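You operate a simulated robot arm through the tools that you are given. There is no shell and no other tool. Be economical: measure what you need, move in short steps, check, and stop when the job is done.

Carry out the task below with a simulated robot arm. There is one attempt and no reset: what you move stays moved.

## Task
Roll the slab on the yellow board level with the sticks and shut it in the damp box.

It is judged by the outcome, as a careful person would: the job done as asked, and still so three seconds after it is handed in. It fails if anything else is knocked over, pushed out of place, dropped, spilled or broken.

## Robot
A 6-joint arm with a three-finger gripper, fixed in place. Base frame: the origin is at the foot of the arm, x ahead of it, y to its left, z up. Lengths are in m, angles in degrees, forces in N, time in s.
Its first joint turns from -166.0 to 166.0 degrees. Payload 4.89 kg.
The tool frame sits at the grasp point between the pads (the TCP): z along the fingers, y along the line on which they close. The tips reach 0.03 m beyond it. The gripper opens to 0.164 m. The gripper's body begins 0.125 m behind the TCP.
Orientation is told as [roll, pitch, yaw] about the base's x, y, z axes, in that order, counted from this pose: with the fingers straight down and closing along the base's y, the tool's x points along the base's -x, its y along +y and its z along -z.

## Interface
- The arm moves only by the tool jog_arm. Its arguments are lists of equal length, an entry for each row: "translation": the shift along the tool's x, y, z in m, a list of three; "dr": the turn, a rotation vector about the tool's x, y, z in degrees, a list of three; "grip": the finger opening in m, from 0 to 0.164. In form: {"translation": [[dx, dy, dz], ...], "dr": [[rx, ry, rz], ...], "grip": [grip, ...]}. A call has 1 to 8 rows; each row shifts and turns the commanded pose from where the row before left it, along the tool's axes as they then stand. Each row takes 0.2 s and may step no farther than 0.05 m and 8.6 degrees from the row before; otherwise, or with a gripper value out of range, the whole call is refused. A pose out of reach is approached as far as the arm can. The call stops where the force on the tool passes 90 N (or 10 N more than at its start, if that is more) or the arm is blocked; 0.2 s more then pass. Each finger travels about 0.108 m/s and halts on what it meets, pressing with about 44 N; the grip force reading is that of the motor and also rises with nothing between the fingers. The clock runs only during rows and for 0.2 s after the last one: add rows that do not move to give the fingers time. The reply holds the time, the measured pose of the TCP, the force on the tool along the base axes, the opening and the grip force, in the units named above and with some noise, with the torque about the TCP (base axes, N m) and any sound that the robot's microphone picked up.
- Cameras (640 x 400 px; columns grow to the right, rows downward): "scene" is fixed at [0.0496, 0.6488, 1.5915]; the picture's right is [-0.95, -0.30, 0.00], its down [-0.07, 0.23, -0.97] and it looks along [0.30, -0.92, -0.24] (base axes); focal length 330 px, centre (320, 200). "wrist" rides on the gripper at [0.076, -0.002, -0.152] in the tool frame; the picture's right is [0.02, 1.00, 0.00], its down [-0.88, 0.02, -0.47] and it looks along [-0.47, 0.01, 0.88] (tool axes); focal length 247 px, centre (320, 200). There is no depth. A picture from a camera that has moved, and an enlarged one, comes with that camera's place and axes in the base frame and with its lens.
- get_image(camera): a new picture of that camera. The clock stands still meanwhile.
- move_column(by): slides the trunk up (or, below 0, down) by that many m; the arm rides with it, the base frame stays. It gives what a move gives, with no picture.
- zoom(camera, box): a new picture of the part [left, top, right, bottom] of that camera's present view, enlarged. The clock stands still meanwhile.
- close_job(): hands the job in; it is judged then, once.

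Go step by step. Nothing tells you positions but the pictures and the camera data: compare them with the known pose of the tool, close in by small moves and look again before you grip or let go. The budget is 120 turns and 64 pictures, counting those below and the enlarged ones. Unless the task says otherwise, let go and move clear before handing in, and close with one line.

The tools are called after "Call:" by a JSON object that holds its "op" and its "data". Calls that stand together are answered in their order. jog_arm: Moves the arm, as the interface text tells. Its arguments: {"type":"object","properties":{"translation":{"type":"array"},"dr":{"type":"array"},"grip":{"type":"array"}},"required":["translation","dr","grip"]} The other tools are called the same way: move_column (by) slides the trunk up or down; get_image (camera) takes a picture; zoom (camera, box) takes an enlarged picture of a part of a camera's view; close_job () hands the job in.

At the start:

```text
t: 0.0
eef_pos: [0.4582, -0.3936, 1.3483]
ee_rot: [0.0, -0.1, -0.1]
force: [0.4, 0.4, -0.1]
moment: [0.0, 0.04, -0.01]
opening: 0.1639
grasp_force: 0.2
trunk travel left (down, up): [-0.325, 0.065]
```

scene: 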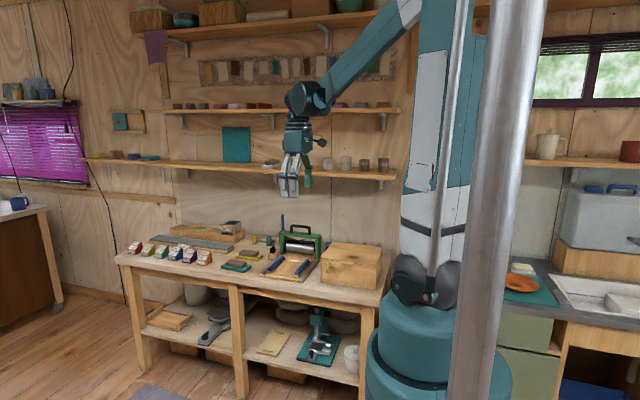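
wrist: 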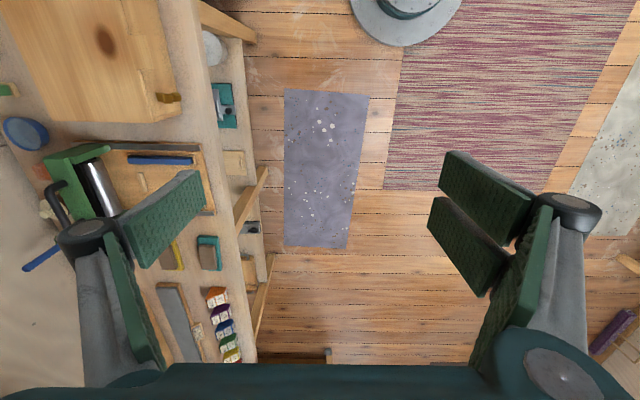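

I see a workbench with a board with blue sticks, a green-handled roller, and a wooden box. I'll zoom in to find the slab, sticks and damp box.

Call:
{"op": "zoom", "data": {"camera": "scene", "box": [220, 200, 400, 312]}}

Call:
{"op": "zoom", "data": {"camera": "scene", "box": [110, 200, 290, 312]}}

Call:
{"op": "zoom", "data": {"camera": "wrist", "box": [0, 0, 260, 380]}}

```text
3.56 times, centred on (310, 256) of scene
camera zoom: at [0.0496, 0.6488, 1.5915], right [-0.95, -0.3, 0.0], down [-0.07, 0.23, -0.97], along [0.3, -0.92, -0.24], focal length 1175 px, centre (356, 1)
```

zoom: 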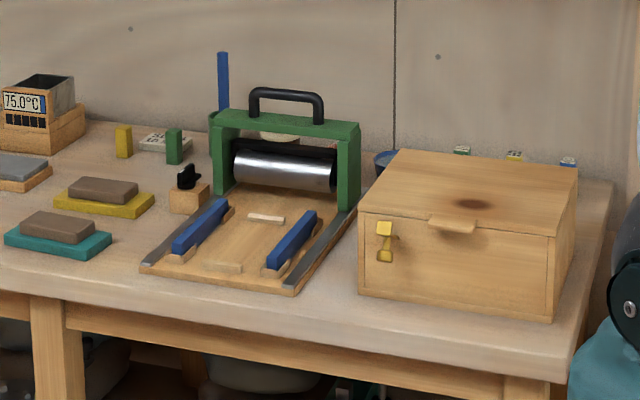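

```text
3.56 times, centred on (200, 256) of scene
camera zoom: at [0.0496, 0.6488, 1.5915], right [-0.95, -0.3, 0.0], down [-0.07, 0.23, -0.97], along [0.3, -0.92, -0.24], focal length 1175 px, centre (747, 1)
```

zoom: 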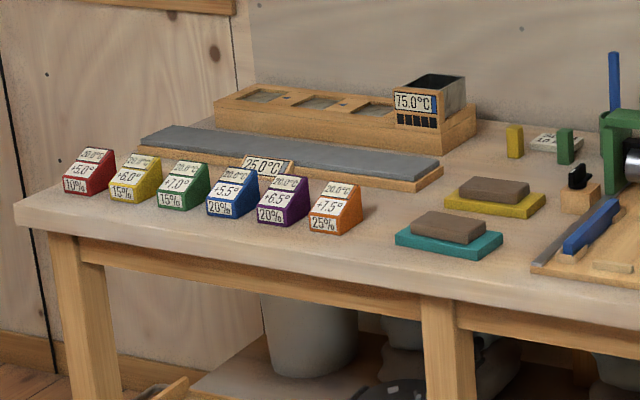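

```text
1.05 times, centred on (130, 190) of wrist (not enlarged: the box is as wide or as high as the picture)
camera zoom: at [0.3824, -0.3958, 1.501], right [-0.02, 1.0, 0.0], down [0.88, 0.02, 0.47], along [0.47, 0.01, -0.88], focal length 260 px, centre (520, 210)
```

zoom: 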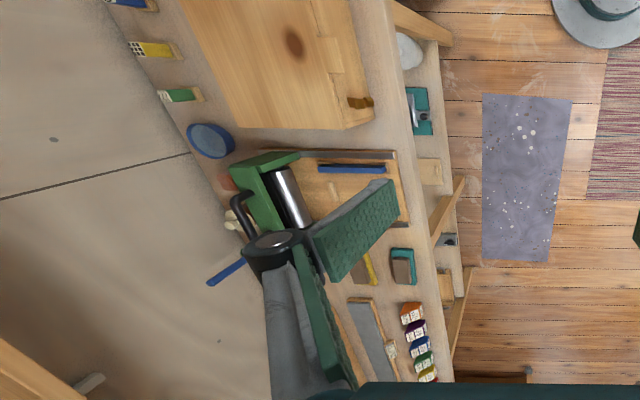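

The slab's yellow board is at about (0.97, -0.88), the rolling board at about x 0.58–0.80, y -0.72 to -1.0, and the damp box at about (0.4, -0.8) with a latch. The bench top is z≈0.82. These are far away, so I'll lower the trunk for more reach and then look from closer.

Call:
{"op": "move_column", "data": {"by": -0.2}}

Call:
{"op": "get_image", "data": {"camera": "wrist"}}

```text
t: 2.2
eef_pos: [0.4597, -0.3939, 1.1487]
ee_rot: [0.0, -0.1, 0.1]
force: [0.3, 0.5, 0.4]
moment: [-0.01, 0.0, 0.02]
opening: 0.1639
grasp_force: 0.0
trunk travel left (down, up): [-0.125, 0.265]
```

```text
58 pictures are left
camera wrist: at [0.3824, -0.3958, 1.3012], right [-0.02, 1.0, 0.0], down [0.88, 0.02, 0.47], along [0.47, 0.01, -0.88], focal length 247 px, centre (320, 200)
```

wrist: 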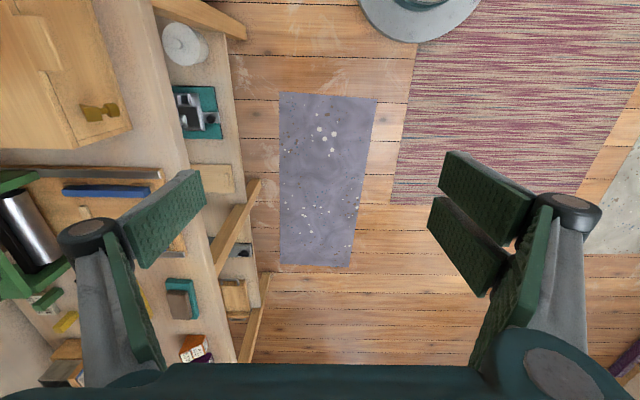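

I'll move the camera over the rolling board and look straight at it.

Call:
{"op": "jog_arm", "data": {"translation": [[-0.02, -0.043, 0], [-0.02, -0.043, 0], [-0.02, -0.043, 0], [-0.02, -0.043, 0], [-0.02, -0.043, 0], [-0.02, -0.043, 0], [-0.02, -0.043, 0]], "dr": [[0, 0, 0], [0, 0, 0], [0, 0, 0], [0, 0, 0], [0, 0, 0], [0, 0, 0], [0, 0, 0]], "grip": [0.164, 0.164, 0.164, 0.164, 0.164, 0.164, 0.164]}}

Call:
{"op": "get_image", "data": {"camera": "wrist"}}

```text
t: 3.8
eef_pos: [0.5966, -0.6956, 1.1489]
ee_rot: [-0.1, 0.0, 0.0]
force: [-0.6, 1.6, 1.1]
moment: [-0.37, -0.14, 0.01]
opening: 0.1639
grasp_force: 0.2
trunk travel left (down, up): [-0.125, 0.265]
```

```text
57 pictures are left
camera wrist: at [0.5201, -0.6978, 1.3013], right [-0.02, 1.0, 0.0], down [0.88, 0.02, 0.47], along [0.47, 0.01, -0.88], focal length 247 px, centre (320, 200)
```

wrist: 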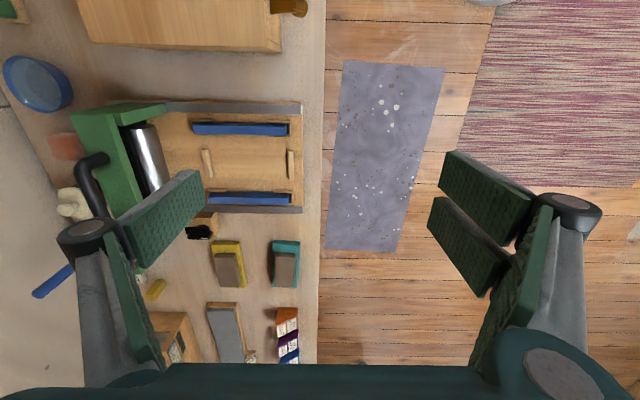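

This view is good. I'll enlarge the board region.

Call:
{"op": "zoom", "data": {"camera": "wrist", "box": [140, 80, 330, 220]}}

Call:
{"op": "zoom", "data": {"camera": "wrist", "box": [140, 190, 330, 330]}}

Call:
{"op": "zoom", "data": {"camera": "scene", "box": [255, 210, 335, 290]}}

Call:
{"op": "zoom", "data": {"camera": "scene", "box": [310, 230, 400, 290]}}

```text
2.86 times, centred on (235, 150) of wrist
camera zoom: at [0.5201, -0.6978, 1.3013], right [-0.02, 1.0, 0.0], down [0.88, 0.02, 0.47], along [0.47, 0.01, -0.88], focal length 706 px, centre (563, 343)
```

zoom: 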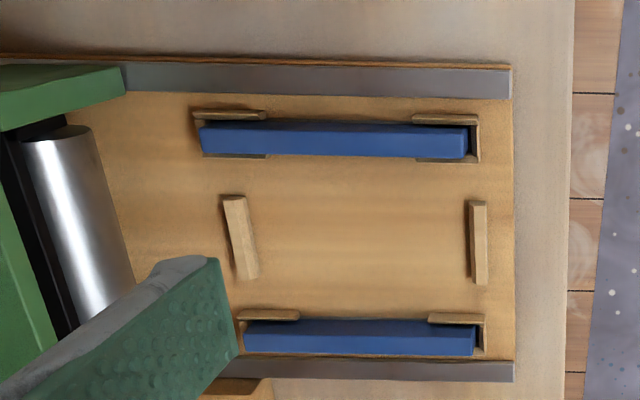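

```text
2.86 times, centred on (235, 260) of wrist
camera zoom: at [0.5201, -0.6978, 1.3013], right [-0.02, 1.0, 0.0], down [0.88, 0.02, 0.47], along [0.47, 0.01, -0.88], focal length 706 px, centre (563, 29)
```

zoom: 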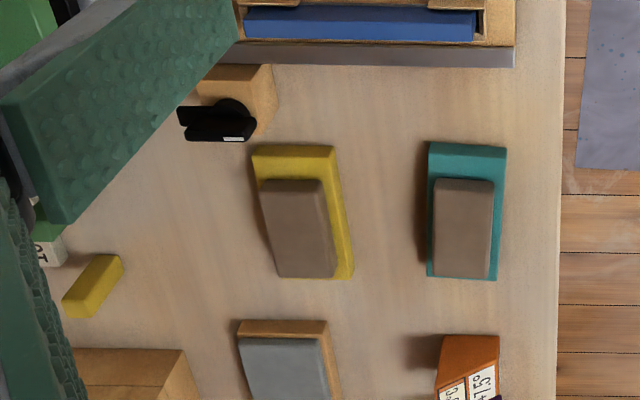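

```text
5.00 times, centred on (295, 250) of scene
camera zoom: at [0.0496, 0.6488, 1.5915], right [-0.95, -0.3, 0.0], down [-0.07, 0.23, -0.97], along [0.3, -0.92, -0.24], focal length 1652 px, centre (445, -50)
```

zoom: 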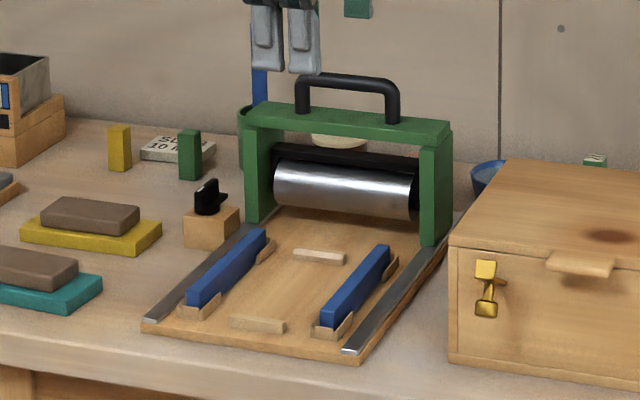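

```text
6.67 times, centred on (355, 260) of scene
camera zoom: at [0.0496, 0.6488, 1.5915], right [-0.95, -0.3, 0.0], down [-0.07, 0.23, -0.97], along [0.3, -0.92, -0.24], focal length 2203 px, centre (87, -200)
```

zoom: 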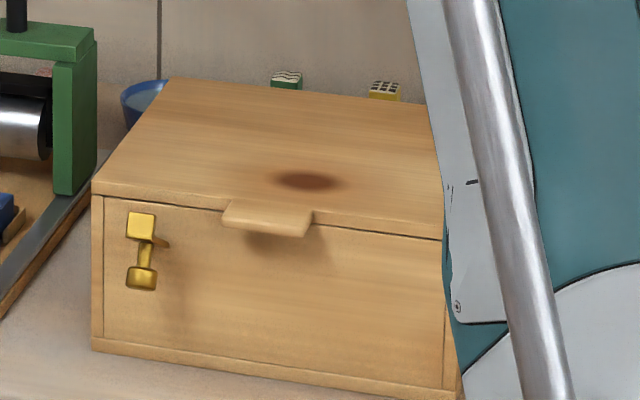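

I'll read the card at the back and look closer at the latch.

Call:
{"op": "zoom", "data": {"camera": "scene", "box": [246, 228, 286, 253]}}

Call:
{"op": "zoom", "data": {"camera": "wrist", "box": [0, 0, 330, 130]}}

```text
16.00 times, centred on (266, 240) of scene
camera zoom: at [0.0496, 0.6488, 1.5915], right [-0.95, -0.3, 0.0], down [-0.07, 0.23, -0.97], along [0.3, -0.92, -0.24], focal length 5286 px, centre (1184, -448)
```

zoom: 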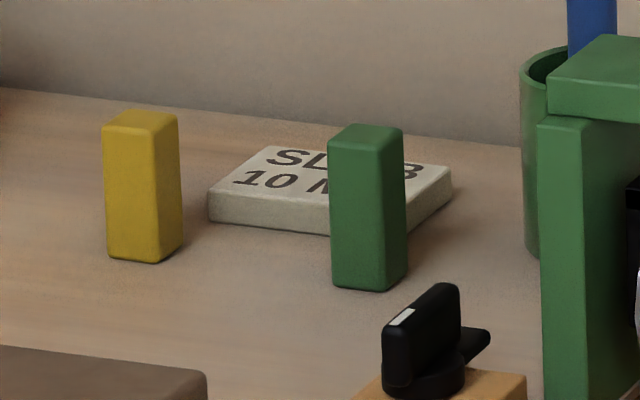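

```text
1.94 times, centred on (165, 65) of wrist
camera zoom: at [0.5201, -0.6978, 1.3013], right [-0.02, 1.0, 0.0], down [0.88, 0.02, 0.47], along [0.47, 0.01, -0.88], focal length 479 px, centre (621, 462)
```

zoom: 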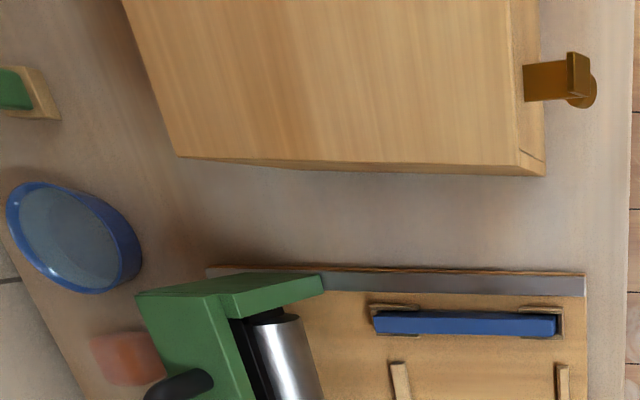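

The blue sticks sit in clips beside a bed whose two pale stops (0.165 m apart) match the yellow board's 0.15 × 0.067 m, so the board with its slab goes in there, turned 90°. Next I'll look at the damp box latch from the front.

Call:
{"op": "jog_arm", "data": {"translation": [[0.0245, 0.041, 0], [0.0245, 0.041, 0], [0.0245, 0.041, 0], [0.0245, 0.041, 0], [0.0245, 0.041, 0], [0.0245, 0.041, 0]], "dr": [[0, 0, 0], [0, 0, 0], [0, 0, 0], [0, 0, 0], [0, 0, 0], [0, 0, 0]], "grip": [0.1, 0.1, 0.1, 0.1, 0.1, 0.1]}}

Call:
{"op": "jog_arm", "data": {"translation": [[0, 0, 0], [0, 0, 0], [0, 0, 0], [0, 0, 0], [0, 0, 0], [0, 0, 0], [0, 0, 0], [0, 0, 0]], "dr": [[0, 0, 8.5], [0, 0, 8.5], [0, 0, 8.5], [0, 0, 8.5], [0, 0, 8.5], [0, 0, 8.5], [0, 0, 8.5], [0, 0, 8.5]], "grip": [0.1, 0.1, 0.1, 0.1, 0.1, 0.1, 0.1, 0.1]}}

Call:
{"op": "jog_arm", "data": {"translation": [[0, 0, 0], [0, 0, 0], [0, 0, 0]], "dr": [[0, 0, 8.5], [0, 0, 8.5], [0, 0, 5]], "grip": [0.1, 0.1, 0.1]}}

Call:
{"op": "get_image", "data": {"camera": "wrist"}}

```text
t: 5.2
eef_pos: [0.4533, -0.4507, 1.1491]
ee_rot: [0.0, 0.1, -0.1]
force: [2.2, -2.1, -0.8]
moment: [0.3, 0.27, 0.04]
opening: 0.0999
grasp_force: 0.1
trunk travel left (down, up): [-0.125, 0.265]
```

```text
t: 7.0
eef_pos: [0.4512, -0.4485, 1.1484]
ee_rot: [0.0, 0.0, -68.1]
force: [0.1, -0.6, 0.4]
moment: [-0.01, -0.01, -0.01]
opening: 0.0999
grasp_force: 0.2
trunk travel left (down, up): [-0.125, 0.265]
```

```text
t: 7.8
eef_pos: [0.4521, -0.4491, 1.1482]
ee_rot: [0.0, -0.1, -90.1]
force: [1.4, -0.4, 0.6]
moment: [0.02, 0.03, 0.02]
opening: 0.1004
grasp_force: 0.0
trunk travel left (down, up): [-0.125, 0.265]
```

```text
50 pictures are left
camera wrist: at [0.4507, -0.3726, 1.3011], right [1.0, 0.02, 0.0], down [0.02, -0.88, 0.47], along [0.01, -0.47, -0.88], focal length 247 px, centre (320, 200)
```

wrist: 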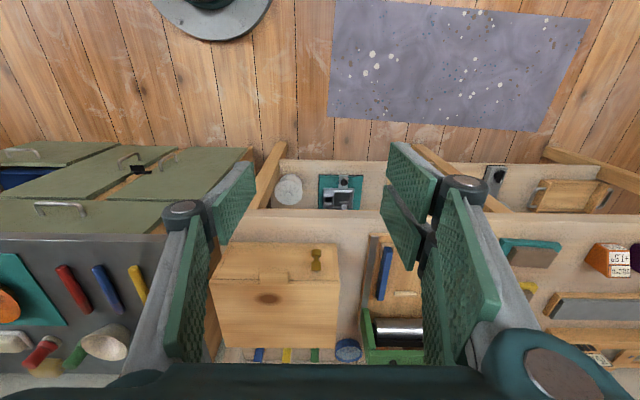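

Call:
{"op": "zoom", "data": {"camera": "wrist", "box": [200, 225, 360, 365]}}

Call:
{"op": "zoom", "data": {"camera": "scene", "box": [318, 252, 348, 276]}}

```text
2.86 times, centred on (280, 295) of wrist
camera zoom: at [0.4507, -0.3726, 1.3011], right [1.0, 0.02, 0.0], down [0.02, -0.88, 0.47], along [0.01, -0.47, -0.88], focal length 706 px, centre (434, -71)
```

zoom: 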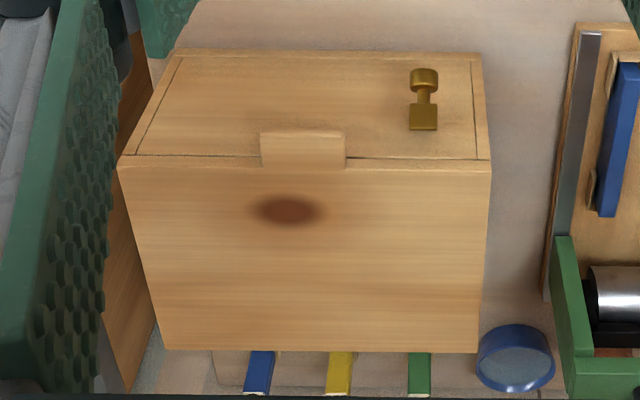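

```text
16.00 times, centred on (333, 264) of scene
camera zoom: at [0.0496, 0.6488, 1.5915], right [-0.95, -0.3, 0.0], down [-0.07, 0.23, -0.97], along [0.3, -0.92, -0.24], focal length 5286 px, centre (112, -824)
```

zoom: 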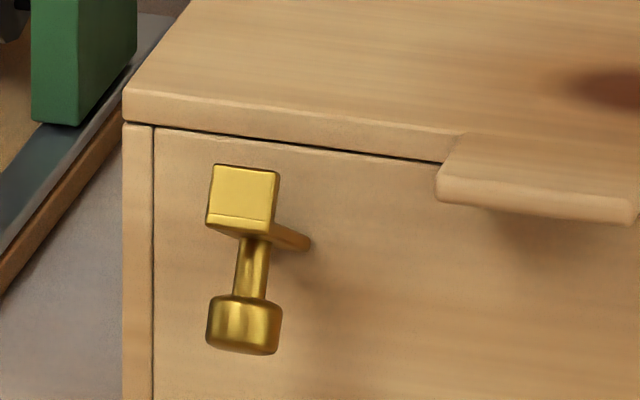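

The lid (x 0.24–0.50, y -0.955 to -0.74, top z≈0.95) hinges at the back and has a front lip near (0.37, -0.72). I'll come over the lip, fingers closing along x, to grip it by its sides and lift.

Call:
{"op": "jog_arm", "data": {"translation": [[-0.0418, -0.0133, 0.0197], [-0.0418, -0.0133, 0.0197], [-0.0418, -0.0133, 0.0197], [-0.0418, -0.0133, 0.0197], [-0.0418, -0.0133, 0.0197], [-0.0418, -0.0133, 0.0197], [0, 0, 0]], "dr": [[0, 0, 0], [0, 0, 0], [0, 0, 0], [0, 0, 0], [0, 0, 0], [0, 0, 0], [0, 0, 0]], "grip": [0.09, 0.09, 0.09, 0.09, 0.09, 0.09, 0.09]}}

Call:
{"op": "get_image", "data": {"camera": "wrist"}}

Call:
{"op": "get_image", "data": {"camera": "scene"}}

```text
t: 9.4
eef_pos: [0.3705, -0.7004, 1.0272]
ee_rot: [0.1, 0.0, -90.0]
force: [0.2, -1.2, -0.1]
moment: [0.04, 0.04, 0.02]
opening: 0.0902
grasp_force: 0.1
trunk travel left (down, up): [-0.125, 0.265]
```

```text
47 pictures are left
camera wrist: at [0.3687, -0.6242, 1.1799], right [1.0, 0.02, 0.0], down [0.02, -0.88, 0.47], along [0.01, -0.47, -0.88], focal length 247 px, centre (320, 200)
```

wrist: 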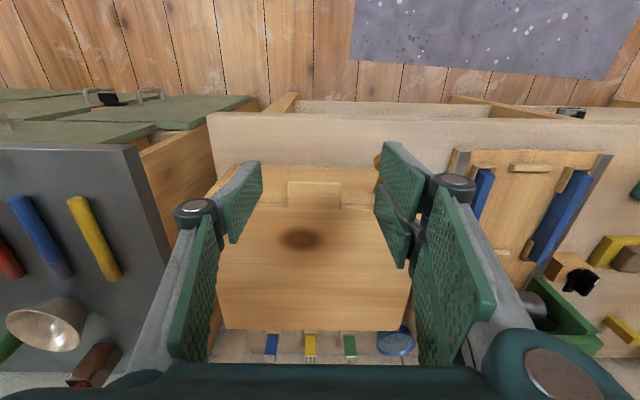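

```text
46 pictures are left
```

scene: 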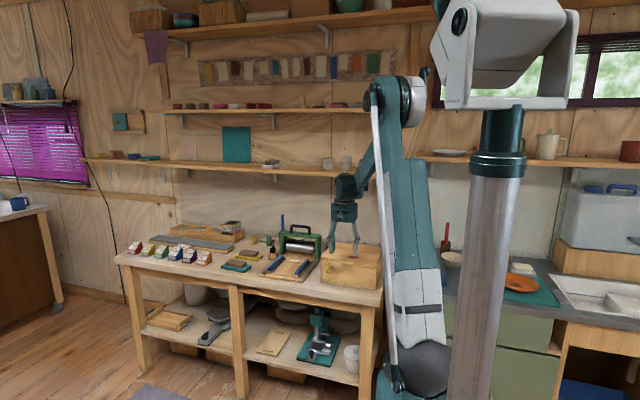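

The lip spans x≈0.337–0.392, y≈-0.725 to -0.75. I'll line up over it and descend around it.

Call:
{"op": "jog_arm", "data": {"translation": [[-0.0145, -0.0055, 0], [-0.0145, 0, 0], [0, 0, 0.025], [0, 0, 0.025], [0, 0, 0.016], [0, 0, 0.012]], "dr": [[0, 0, 0], [0, 0, 0], [0, 0, 0], [0, 0, 0], [0, 0, 0], [0, 0, 0]], "grip": [0.09, 0.085, 0.085, 0.085, 0.085, 0.085]}}

Call:
{"op": "get_image", "data": {"camera": "wrist"}}

Call:
{"op": "zoom", "data": {"camera": "scene", "box": [310, 220, 390, 290]}}

```text
t: 10.8
eef_pos: [0.3658, -0.7283, 0.9521]
ee_rot: [0.0, 0.0, -90.1]
force: [-0.6, 0.6, -0.2]
moment: [-0.03, 0.01, -0.01]
opening: 0.0848
grasp_force: 0.1
trunk travel left (down, up): [-0.125, 0.265]
```

```text
45 pictures are left
camera wrist: at [0.3645, -0.6528, 1.1044], right [1.0, 0.02, 0.0], down [0.02, -0.88, 0.47], along [0.01, -0.47, -0.88], focal length 247 px, centre (320, 200)
```

wrist: 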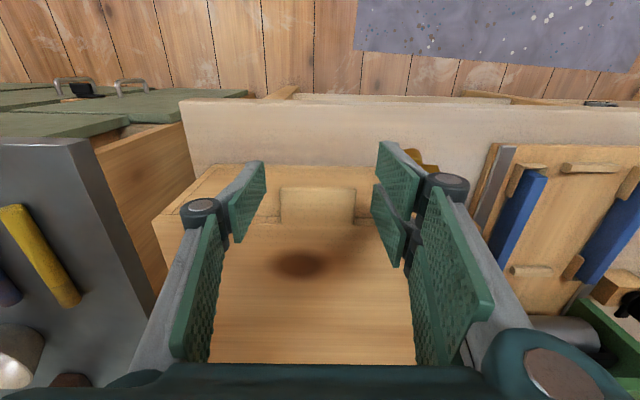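

```text
5.71 times, centred on (350, 255) of scene
camera zoom: at [0.0496, 0.6488, 1.5915], right [-0.95, -0.3, 0.0], down [-0.07, 0.23, -0.97], along [0.3, -0.92, -0.24], focal length 1888 px, centre (149, -114)
```

zoom: 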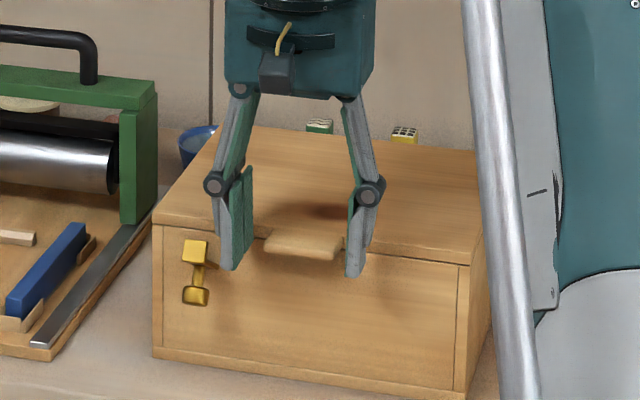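

The fingers straddle the lip well; I'll move back 7 mm for more overlap and close.

Call:
{"op": "jog_arm", "data": {"translation": [[-0.007, 0, 0.004], [0, 0, 0], [0, 0, 0], [0, 0, 0]], "dr": [[0, 0, 0], [0, 0, 0], [0, 0, 0], [0, 0, 0]], "grip": [0.085, 0.05, 0.04, 0.04]}}

```text
t: 11.8
eef_pos: [0.3646, -0.7354, 0.9488]
ee_rot: [0.0, 0.0, -90.0]
force: [-17.6, 11.4, -0.7]
moment: [0.55, 0.77, 0.38]
opening: 0.059
grasp_force: 44.8
trunk travel left (down, up): [-0.125, 0.265]
```

The lip is gripped at 59 mm. I'll lift slightly to test whether the lid is free or latched.

Call:
{"op": "jog_arm", "data": {"translation": [[0, -0.002, -0.004], [0, 0, -0.006], [0, 0, -0.008]], "dr": [[0, 0, 0], [0, 0, 0], [0, 0, 0]], "grip": [0.04, 0.04, 0.04]}}

Call:
{"op": "zoom", "data": {"camera": "scene", "box": [310, 220, 390, 290]}}

```text
t: 12.6
eef_pos: [0.3647, -0.7353, 0.9659]
ee_rot: [0.0, 0.0, -90.1]
force: [-0.4, 13.5, -5.6]
moment: [1.46, -0.02, 0.74]
opening: 0.059
grasp_force: 45.1
trunk travel left (down, up): [-0.125, 0.265]
```

```text
5.71 times, centred on (350, 255) of scene
camera zoom: at [0.0496, 0.6488, 1.5915], right [-0.95, -0.3, 0.0], down [-0.07, 0.23, -0.97], along [0.3, -0.92, -0.24], focal length 1888 px, centre (149, -114)
```

zoom: 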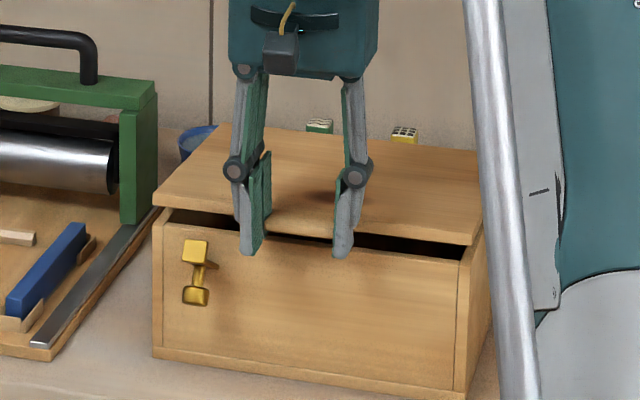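

The lid is free. My fingers reach too deep past the lip, though, and would foul the lid edge when it swings up, so I'll lower it, regrip with just the tips, and lift again.

Call:
{"op": "jog_arm", "data": {"translation": [[0, 0, 0.008], [0, 0, 0.008], [0, 0, 0], [0, 0, 0], [0.002, 0, -0.008], [0, 0, -0.008], [0, 0, 0], [0, 0, 0]], "dr": [[0, 0, 0], [0, 0, 0], [0, 0, 0], [0, 0, 0], [0, 0, 0], [0, 0, 0], [0, 0, 0], [0, 0, 0]], "grip": [0.04, 0.04, 0.08, 0.08, 0.08, 0.08, 0.04, 0.04]}}

Call:
{"op": "zoom", "data": {"camera": "scene", "box": [310, 220, 390, 290]}}

```text
t: 14.4
eef_pos: [0.3652, -0.7341, 0.9671]
ee_rot: [0.1, 0.0, -90.0]
force: [4.2, -2.2, 3.1]
moment: [-0.99, -0.38, 0.45]
opening: 0.0596
grasp_force: 44.8
trunk travel left (down, up): [-0.125, 0.265]
```

```text
5.71 times, centred on (350, 255) of scene
camera zoom: at [0.0496, 0.6488, 1.5915], right [-0.95, -0.3, 0.0], down [-0.07, 0.23, -0.97], along [0.3, -0.92, -0.24], focal length 1888 px, centre (149, -114)
```

zoom: 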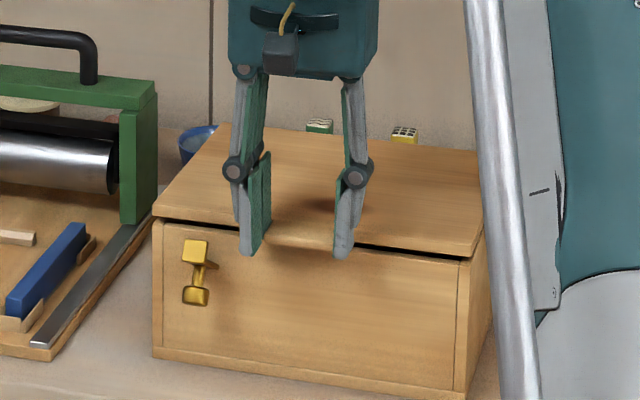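

Call:
{"op": "jog_arm", "data": {"translation": [[-0.0031, 0, -0.0286], [-0.0074, 0, -0.0298], [-0.0115, 0, -0.0284], [-0.0153, 0, -0.0266]], "dr": [[0, 0, 0], [0, 0, 0], [0, 0, 0], [0, 0, 0]], "grip": [0.04, 0.04, 0.04, 0.04]}}

Call:
{"op": "get_image", "data": {"camera": "scene"}}

```text
t: 15.4
eef_pos: [0.3651, -0.7698, 1.0801]
ee_rot: [0.0, 0.0, -90.1]
force: [9.6, 19.6, 3.6]
moment: [1.78, -0.21, 0.47]
opening: 0.0593
grasp_force: 45.2
trunk travel left (down, up): [-0.125, 0.265]
```

```text
41 pictures are left
```

scene: 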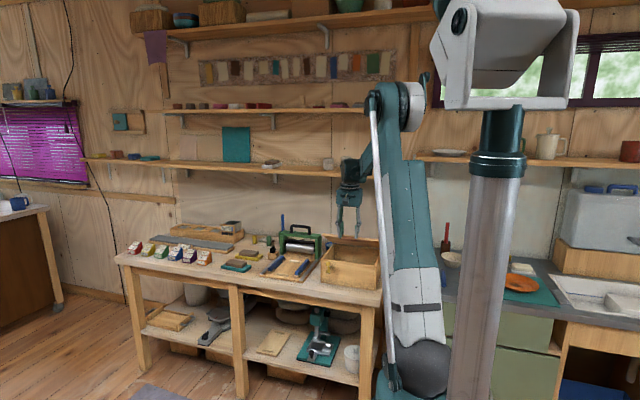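

The lid is rising and held firmly. I'll continue the arc with a slightly larger radius.

Call:
{"op": "jog_arm", "data": {"translation": [[-0.0135, 0, -0.0254], [-0.0218, 0, -0.0226], [-0.0247, 0, -0.0193], [-0.0272, 0, -0.0157]], "dr": [[0, 0, 0], [0, 0, 0], [0, 0, 0], [0, 0, 0]], "grip": [0.04, 0.04, 0.04, 0.04]}}

Call:
{"op": "zoom", "data": {"camera": "scene", "box": [290, 130, 410, 290]}}

```text
t: 16.4
eef_pos: [0.3658, -0.859, 1.1635]
ee_rot: [0.0, -0.1, -90.0]
force: [16.6, 12.3, 9.9]
moment: [1.15, -0.56, 0.19]
opening: 0.0594
grasp_force: 44.9
trunk travel left (down, up): [-0.125, 0.265]
```

```text
2.50 times, centred on (350, 210) of scene
camera zoom: at [0.0496, 0.6488, 1.5915], right [-0.95, -0.3, 0.0], down [-0.07, 0.23, -0.97], along [0.3, -0.92, -0.24], focal length 826 px, centre (245, 175)
```

zoom: 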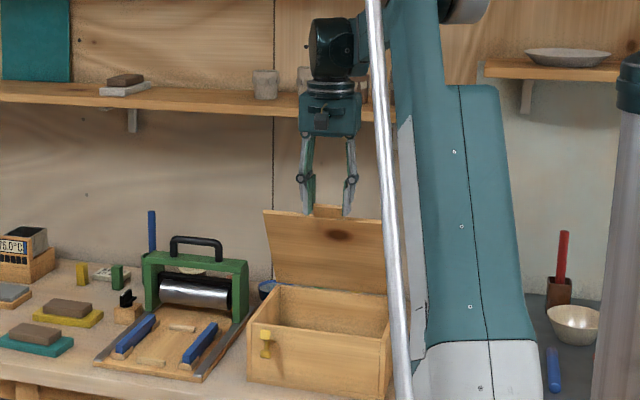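

Call:
{"op": "jog_arm", "data": {"translation": [[-0.0276, 0, -0.0118], [-0.0305, 0, -0.0076]], "dr": [[0, 0, 0], [0, 0, 0]], "grip": [0.04, 0.04]}}

Call:
{"op": "get_image", "data": {"camera": "wrist"}}

Call:
{"op": "zoom", "data": {"camera": "scene", "box": [290, 130, 410, 290]}}

```text
t: 17.0
eef_pos: [0.3644, -0.9156, 1.1847]
ee_rot: [-0.1, -0.1, -90.0]
force: [22.9, 9.8, 17.5]
moment: [0.68, -1.01, 0.17]
opening: 0.0595
grasp_force: 44.5
trunk travel left (down, up): [-0.125, 0.265]
```

```text
39 pictures are left
camera wrist: at [0.363, -0.8393, 1.3358], right [1.0, 0.02, 0.0], down [0.02, -0.88, 0.47], along [0.01, -0.47, -0.88], focal length 247 px, centre (320, 200)
```

wrist: 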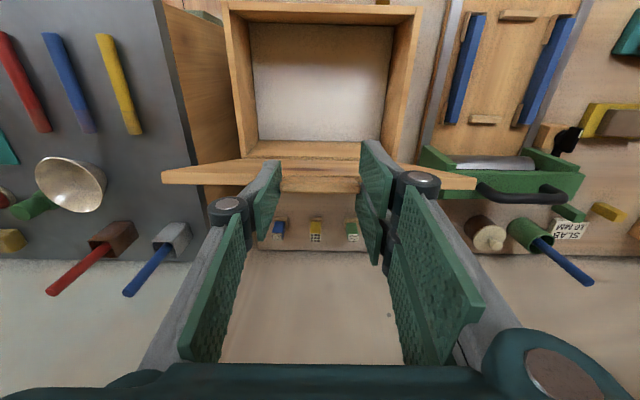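

```text
2.50 times, centred on (350, 210) of scene
camera zoom: at [0.0496, 0.6488, 1.5915], right [-0.95, -0.3, 0.0], down [-0.07, 0.23, -0.97], along [0.3, -0.92, -0.24], focal length 826 px, centre (245, 175)
```

zoom: 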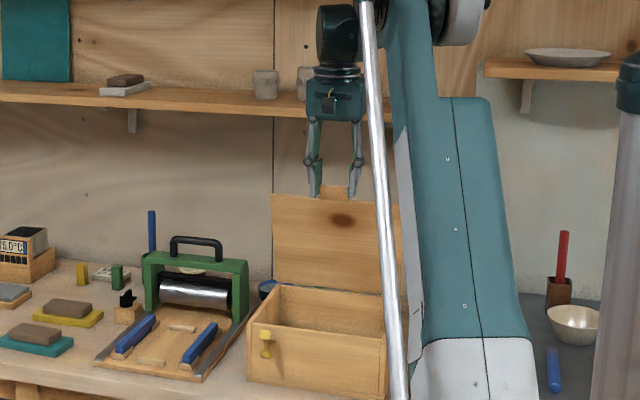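

Call:
{"op": "jog_arm", "data": {"translation": [[-0.029, 0.002, -0.002], [-0.025, 0, 0.001], [-0.012, 0, 0.002]], "dr": [[0, 0, 0], [0, 0, 0], [0, 0, 0]], "grip": [0.04, 0.04, 0.04]}}

Call:
{"op": "get_image", "data": {"camera": "wrist"}}

```text
t: 17.8
eef_pos: [0.3657, -0.9835, 1.1838]
ee_rot: [0.0, -0.2, -90.2]
force: [7.7, 0.0, 36.0]
moment: [-0.34, -0.13, 0.21]
opening: 0.0594
grasp_force: 45.1
trunk travel left (down, up): [-0.125, 0.265]
```

```text
37 pictures are left
camera wrist: at [0.3632, -0.9051, 1.3356], right [1.0, 0.02, 0.0], down [0.02, -0.88, 0.48], along [0.01, -0.48, -0.88], focal length 247 px, centre (320, 200)
```

wrist: 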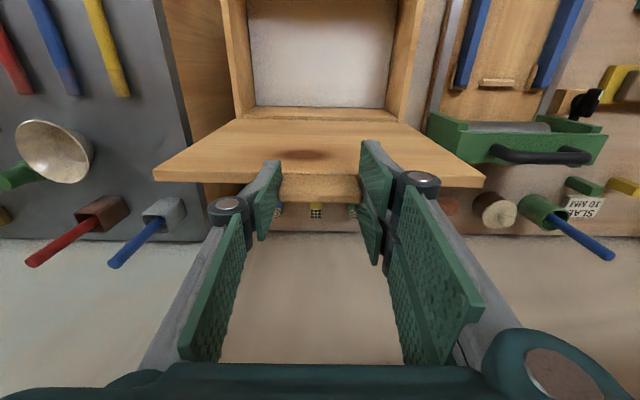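

Call:
{"op": "jog_arm", "data": {"translation": [[-0.012, 0.001, -0.002], [-0.012, 0, 0.002]], "dr": [[0, 0, 0], [0, 0, 0]], "grip": [0.04, 0.04]}}

```text
t: 18.4
eef_pos: [0.3649, -1.0075, 1.1809]
ee_rot: [-0.1, 0.0, -90.2]
force: [-15.1, 6.3, -2.0]
moment: [1.32, 0.76, -0.01]
opening: 0.0596
grasp_force: 44.8
trunk travel left (down, up): [-0.125, 0.265]
```

Call:
{"op": "jog_arm", "data": {"translation": [[-0.012, 0, 0.004], [-0.01, 0, 0.004]], "dr": [[0, 0, 0], [0, 0, 0]], "grip": [0.04, 0.04]}}

Call:
{"op": "zoom", "data": {"camera": "scene", "box": [290, 130, 410, 290]}}

```text
t: 19.0
eef_pos: [0.3655, -1.0242, 1.177]
ee_rot: [0.0, 0.1, -90.0]
force: [-29.3, 51.6, 12.5]
moment: [1.63, 0.63, -0.29]
opening: 0.0598
grasp_force: 45.1
trunk travel left (down, up): [-0.125, 0.265]
```

```text
2.50 times, centred on (350, 210) of scene
camera zoom: at [0.0496, 0.6488, 1.5915], right [-0.95, -0.3, 0.0], down [-0.07, 0.23, -0.97], along [0.3, -0.92, -0.24], focal length 826 px, centre (245, 175)
```

zoom: 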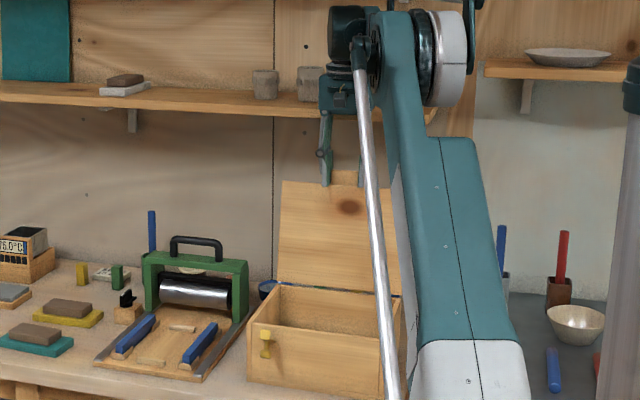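

The lid has met its stop about 17° past vertical. I'll release it and rise straight up a little, then retreat forward.

Call:
{"op": "jog_arm", "data": {"translation": [[0.004, 0, 0], [0, 0, 0], [0, 0, 0], [0.005, 0, -0.015], [0.015, 0, -0.025], [0.03, 0, -0.01]], "dr": [[0, 0, 0], [0, 0, 0], [0, 0, 0], [0, 0, 0], [0, 0, 0], [0, 0, 0]], "grip": [0.04, 0.09, 0.09, 0.09, 0.09, 0.09]}}

Call:
{"op": "zoom", "data": {"camera": "scene", "box": [290, 130, 410, 290]}}

```text
t: 20.4
eef_pos: [0.3669, -0.973, 1.2233]
ee_rot: [0.0, 0.0, -90.0]
force: [0.5, -0.6, -1.3]
moment: [0.32, 0.0, 0.05]
opening: 0.0899
grasp_force: 0.1
trunk travel left (down, up): [-0.125, 0.265]
```

```text
2.50 times, centred on (350, 210) of scene
camera zoom: at [0.0496, 0.6488, 1.5915], right [-0.95, -0.3, 0.0], down [-0.07, 0.23, -0.97], along [0.3, -0.92, -0.24], focal length 826 px, centre (245, 175)
```

zoom: 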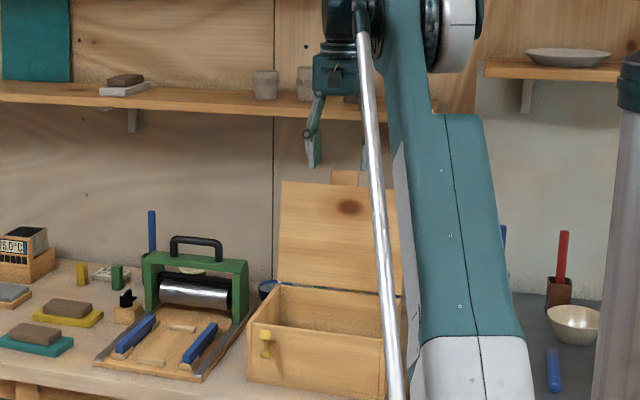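

The lid stays open. Now I'll retreat forward and turn the tool back, then head for the yellow board.

Call:
{"op": "jog_arm", "data": {"translation": [[0.045, 0, 0], [0.045, 0, 0], [0.045, 0, 0], [0.045, 0.01, 0], [0.045, 0.02, 0], [0.03, 0.03, 0], [0, 0.04, 0], [0, 0.04, 0]], "dr": [[0, 0, 0], [0, 0, 0], [0, 0, 0], [0, 0, 0], [0, 0, 0], [0, 0, 0], [0, 0, 0], [0, 0, 0]], "grip": [0.09, 0.09, 0.09, 0.09, 0.09, 0.09, 0.09, 0.09]}}

Call:
{"op": "jog_arm", "data": {"translation": [[0, 0, 0], [0, 0, 0], [0, 0, 0], [0, 0, 0], [0, 0, 0], [0, 0, 0], [0, 0, 0], [0, 0, 0]], "dr": [[0, 0, -8.5], [0, 0, -8.5], [0, 0, -8.5], [0, 0, -8.5], [0, 0, -8.5], [0, 0, -8.5], [0, 0, -8.5], [0, 0, -8.5]], "grip": [0.09, 0.09, 0.09, 0.09, 0.09, 0.09, 0.09, 0.09]}}

Call:
{"op": "jog_arm", "data": {"translation": [[0, 0, 0], [0, 0, 0], [0, 0, 0], [-0.045, 0, 0], [-0.045, 0, 0], [-0.045, 0, 0], [-0.045, 0, 0], [-0.045, 0, 0]], "dr": [[0, 0, -8.5], [0, 0, -8.5], [0, 0, -5], [0, 0, 0], [0, 0, 0], [0, 0, 0], [0, 0, 0], [0, 0, 0]], "grip": [0.09, 0.09, 0.09, 0.09, 0.09, 0.09, 0.09, 0.09]}}

```text
t: 22.2
eef_pos: [0.507, -0.718, 1.2229]
ee_rot: [0.1, -0.1, -90.0]
force: [-1.4, 1.1, 1.1]
moment: [-0.13, -0.31, -0.02]
opening: 0.09
grasp_force: 0.1
trunk travel left (down, up): [-0.125, 0.265]
```

```text
t: 24.0
eef_pos: [0.5075, -0.7182, 1.2226]
ee_rot: [0.0, -0.1, -21.9]
force: [0.8, -0.4, 0.1]
moment: [-0.01, 0.0, -0.01]
opening: 0.0899
grasp_force: 0.0
trunk travel left (down, up): [-0.125, 0.265]
```

```text
t: 25.8
eef_pos: [0.7297, -0.7198, 1.2237]
ee_rot: [-0.1, 0.1, 0.0]
force: [-2.0, -0.4, 1.2]
moment: [0.01, -0.34, 0.03]
opening: 0.0899
grasp_force: 0.1
trunk travel left (down, up): [-0.125, 0.265]
```

Call:
{"op": "jog_arm", "data": {"translation": [[-0.04, -0.036, 0.02], [-0.04, -0.036, 0.02], [-0.04, -0.036, 0.02], [-0.04, -0.036, 0.025], [-0.04, -0.036, 0.025], [0, 0, 0]], "dr": [[0, 0, 0], [0, 0, 0], [0, 0, 0], [0, 0, 0], [0, 0, 0], [0, 0, 0]], "grip": [0.1, 0.1, 0.1, 0.1, 0.1, 0.1]}}

Call:
{"op": "get_image", "data": {"camera": "wrist"}}

```text
refused: row 1 steps farther than a row can; nothing moved
```

```text
34 pictures are left
camera wrist: at [0.6542, -0.7218, 1.3753], right [-0.02, 1.0, 0.0], down [0.88, 0.02, 0.47], along [0.47, 0.01, -0.88], focal length 247 px, centre (320, 200)
```

wrist: 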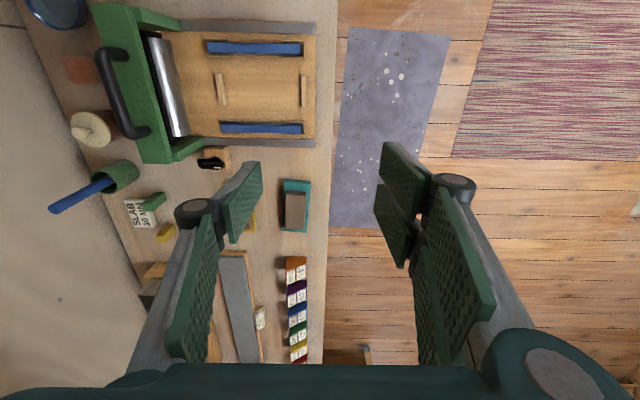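

Call:
{"op": "jog_arm", "data": {"translation": [[-0.033, -0.03, 0.018], [-0.033, -0.03, 0.018], [-0.033, -0.03, 0.018], [-0.033, -0.03, 0.018], [-0.033, -0.03, 0.018], [-0.033, -0.03, 0.018], [0, 0, 0]], "dr": [[0, 0, 0], [0, 0, 0], [0, 0, 0], [0, 0, 0], [0, 0, 0], [0, 0, 0], [0, 0, 0]], "grip": [0.1, 0.1, 0.1, 0.1, 0.1, 0.1, 0.1]}}

Call:
{"op": "get_image", "data": {"camera": "wrist"}}

```text
t: 27.4
eef_pos: [0.8716, -0.8436, 1.1067]
ee_rot: [0.0, 0.1, -0.1]
force: [-1.1, 0.4, 1.4]
moment: [-0.12, -0.11, 0.0]
opening: 0.1003
grasp_force: 0.1
out of reach, approached as far as the arm can: row 4, 5, 6
trunk travel left (down, up): [-0.125, 0.265]
```

```text
33 pictures are left
camera wrist: at [0.7954, -0.845, 1.2581], right [-0.02, 1.0, 0.0], down [0.88, 0.02, 0.47], along [0.47, 0.01, -0.88], focal length 247 px, centre (320, 200)
```

wrist: 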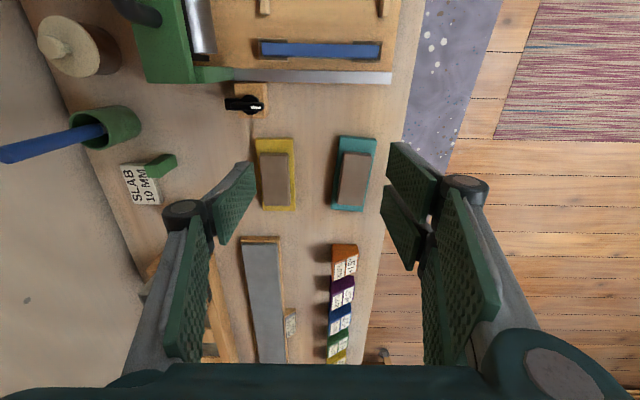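

The yellow board's centre is about (0.97, -0.92), radius 1.33, beyond the present reach limit of about 1.21. I'll lower the trunk further and test how far it gets.

Call:
{"op": "move_column", "data": {"by": -0.12}}

Call:
{"op": "jog_arm", "data": {"translation": [[-0.035, -0.03, 0], [-0.035, -0.03, 0], [0, 0, 0]], "dr": [[0, 0, 0], [0, 0, 0], [0, 0, 0]], "grip": [0.1, 0.1, 0.1]}}

```text
t: 28.9
eef_pos: [0.8717, -0.8436, 0.9856]
ee_rot: [0.0, 0.0, 0.0]
force: [0.0, -0.1, -0.7]
moment: [-0.01, 0.06, -0.01]
opening: 0.0999
grasp_force: 0.1
trunk travel left (down, up): [-0.005, 0.385]
```

```text
t: 29.7
eef_pos: [0.8722, -0.8449, 0.9849]
ee_rot: [-0.1, 0.1, 0.0]
force: [0.4, -0.7, -0.4]
moment: [0.01, 0.01, -0.01]
opening: 0.1002
grasp_force: 0.1
out of reach, approached as far as the arm can: row 1, 2
trunk travel left (down, up): [-0.005, 0.385]
```

Call:
{"op": "jog_arm", "data": {"translation": [[0, 0, 0.03], [0, 0, 0.03]], "dr": [[0, 0, 0], [0, 0, 0]], "grip": [0.1, 0.1]}}

Call:
{"op": "get_image", "data": {"camera": "scene"}}

```text
t: 30.3
eef_pos: [0.8713, -0.8435, 0.9255]
ee_rot: [0.0, 0.0, 0.0]
force: [-0.3, 1.4, 1.5]
moment: [-0.07, -0.08, -0.05]
opening: 0.1
grasp_force: 0.1
trunk travel left (down, up): [-0.005, 0.385]
```

```text
32 pictures are left
```

scene: 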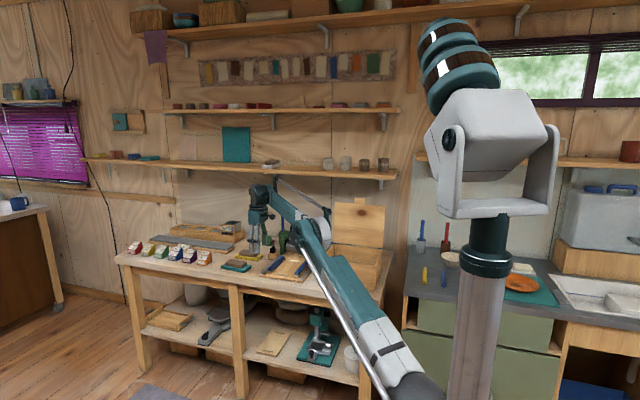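

Call:
{"op": "jog_arm", "data": {"translation": [[0, 0, 0.02], [-0.03, -0.03, 0], [0, 0, 0]], "dr": [[0, 0, 0], [0, 0, 0], [0, 0, 0]], "grip": [0.1, 0.1, 0.1]}}

```text
t: 31.1
eef_pos: [0.8868, -0.8607, 0.8985]
ee_rot: [0.1, 0.1, -0.1]
force: [1.7, -2.0, -4.1]
moment: [0.25, 0.25, -0.03]
opening: 0.0999
grasp_force: 0.1
out of reach, approached as far as the arm can: row 2
trunk travel left (down, up): [-0.005, 0.385]
```

Lower means farther: about 1.25 m with the tool straight down at board height. Tilting the tool about 30° outward along x will reach the board's middle and clear the gantry, so I'll rise slightly and tilt.

Call:
{"op": "jog_arm", "data": {"translation": [[0.02, 0, -0.02], [0, 0, 0], [0, 0, 0], [0, 0, 0], [0, 0, 0]], "dr": [[0, 0, 0], [0, -7.5, 0], [0, -7.5, 0], [0, -7.5, 0], [0, -7.5, 0]], "grip": [0.1, 0.1, 0.1, 0.1, 0.1]}}

Call:
{"op": "get_image", "data": {"camera": "wrist"}}

```text
t: 32.3
eef_pos: [0.8669, -0.8586, 0.9239]
ee_rot: [0.0, -30.1, -0.1]
force: [2.0, -0.7, 0.3]
moment: [-0.05, 0.09, -0.05]
opening: 0.0999
grasp_force: 0.1
trunk travel left (down, up): [-0.005, 0.385]
```

```text
31 pictures are left
camera wrist: at [0.7248, -0.8609, 1.0171], right [-0.02, 1.0, -0.01], down [0.52, 0.02, 0.85], along [0.85, 0.01, -0.52], focal length 247 px, centre (320, 200)
```

wrist: 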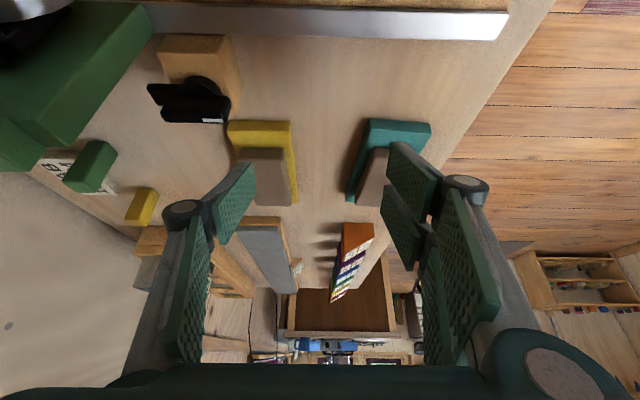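

The board's centre measures (0.961, -0.917). I'll reduce the tilt to 22° so the camera clears the gantry, then move over it.

Call:
{"op": "jog_arm", "data": {"translation": [[0, 0, 0], [-0.0303, -0.0292, 0.0225], [-0.0303, -0.0292, 0.0225], [0, 0, 0]], "dr": [[0, 8, 0], [0, 0, 0], [0, 0, 0], [0, 0, 0]], "grip": [0.1, 0.1, 0.1, 0.1]}}

Call:
{"op": "get_image", "data": {"camera": "wrist"}}

Call:
{"op": "zoom", "data": {"camera": "scene", "box": [210, 180, 330, 290]}}

```text
t: 33.3
eef_pos: [0.9378, -0.9181, 0.9103]
ee_rot: [-0.2, -22.2, 0.1]
force: [-2.5, 3.4, 7.3]
moment: [-0.46, 0.03, -0.17]
opening: 0.1
grasp_force: 0.2
trunk travel left (down, up): [-0.005, 0.385]
```

```text
30 pictures are left
camera wrist: at [0.8104, -0.9186, 1.0227], right [-0.02, 1.0, -0.01], down [0.64, 0.02, 0.77], along [0.77, 0.01, -0.64], focal length 247 px, centre (320, 200)
```

wrist: 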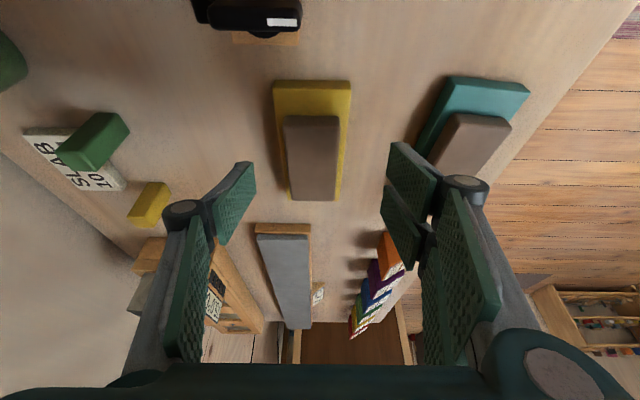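

```text
3.64 times, centred on (270, 235) of scene
camera zoom: at [0.0496, 0.6488, 1.5915], right [-0.95, -0.3, 0.0], down [-0.07, 0.23, -0.97], along [0.3, -0.92, -0.24], focal length 1201 px, centre (502, 73)
```

zoom: 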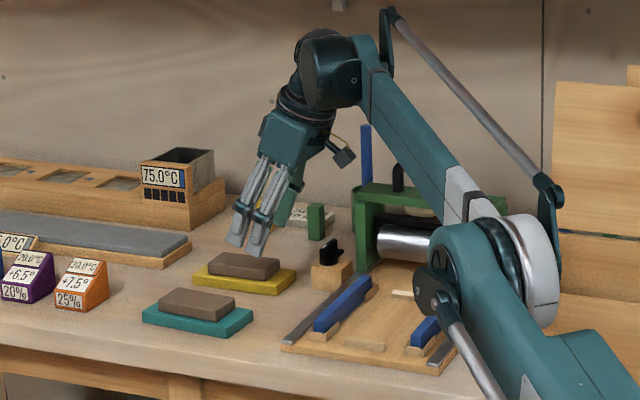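

Aligned within a few mm in y. Descending along to board height.

Call:
{"op": "jog_arm", "data": {"translation": [[0.004, -0.003, 0.017], [0.004, -0.002, 0.017], [0.004, 0, 0.013], [0, 0, 0]], "dr": [[0, 0, 0], [0, 0, 0], [0, 0, 0], [0, 0, 0]], "grip": [0.09, 0.09, 0.09, 0.09]}}

Call:
{"op": "get_image", "data": {"camera": "wrist"}}

Call:
{"op": "zoom", "data": {"camera": "scene", "box": [230, 220, 290, 280]}}

```text
t: 34.3
eef_pos: [0.9461, -0.9234, 0.8563]
ee_rot: [0.0, -21.9, -0.1]
force: [-1.0, -0.1, -0.9]
moment: [0.01, 0.0, 0.02]
opening: 0.0899
grasp_force: 0.1
trunk travel left (down, up): [-0.005, 0.385]
```

```text
28 pictures are left
camera wrist: at [0.8177, -0.9259, 0.9692], right [-0.02, 1.0, -0.01], down [0.64, 0.02, 0.77], along [0.77, 0.01, -0.64], focal length 247 px, centre (320, 200)
```

wrist: 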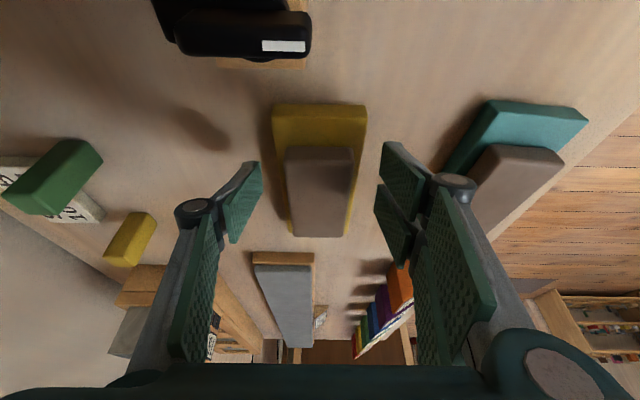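

```text
6.67 times, centred on (260, 250) of scene
camera zoom: at [0.0496, 0.6488, 1.5915], right [-0.95, -0.3, 0.0], down [-0.07, 0.23, -0.97], along [0.3, -0.92, -0.24], focal length 2203 px, centre (720, -133)
```

zoom: 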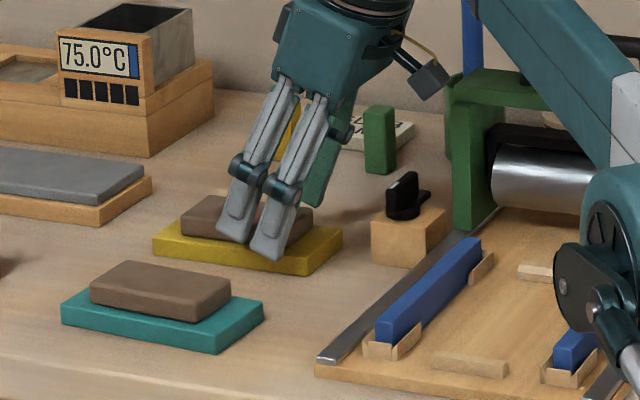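

Call:
{"op": "jog_arm", "data": {"translation": [[0.002, 0, 0.004], [0.0015, 0, 0.0035], [0, 0, 0]], "dr": [[0, 0, 0], [0, 0, 0], [0, 0, 0]], "grip": [0.09, 0.09, 0.09]}}

```text
t: 35.1
eef_pos: [0.9452, -0.9244, 0.8472]
ee_rot: [0.0, -22.0, -0.1]
force: [0.4, -0.8, -0.1]
moment: [0.01, 0.03, -0.01]
opening: 0.0898
grasp_force: 0.0
trunk travel left (down, up): [-0.005, 0.385]
```

Call:
{"op": "jog_arm", "data": {"translation": [[0.001, 0, 0.0028], [0, 0, 0]], "dr": [[0, 0, 0], [0, 0, 0]], "grip": [0.09, 0.09]}}

Call:
{"op": "zoom", "data": {"camera": "scene", "box": [240, 230, 280, 260]}}

```text
t: 35.7
eef_pos: [0.945, -0.9258, 0.8457]
ee_rot: [0.0, -21.9, 0.0]
force: [-0.5, 0.9, 0.6]
moment: [-0.01, 0.01, -0.02]
opening: 0.09
grasp_force: 0.0
trunk travel left (down, up): [-0.005, 0.385]
```

```text
13.33 times, centred on (260, 245) of scene
camera zoom: at [0.0496, 0.6488, 1.5915], right [-0.95, -0.3, 0.0], down [-0.07, 0.23, -0.97], along [0.3, -0.92, -0.24], focal length 4405 px, centre (1120, -400)
```

zoom: 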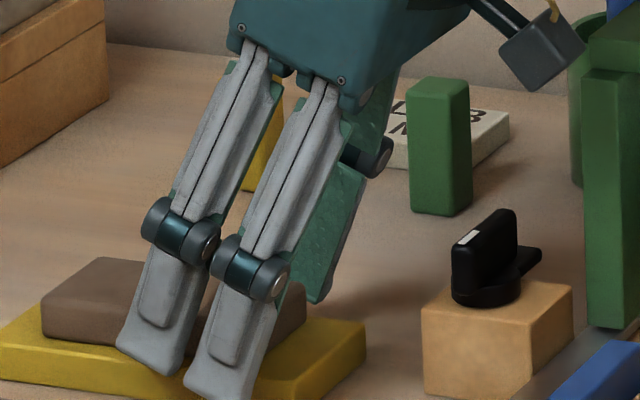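

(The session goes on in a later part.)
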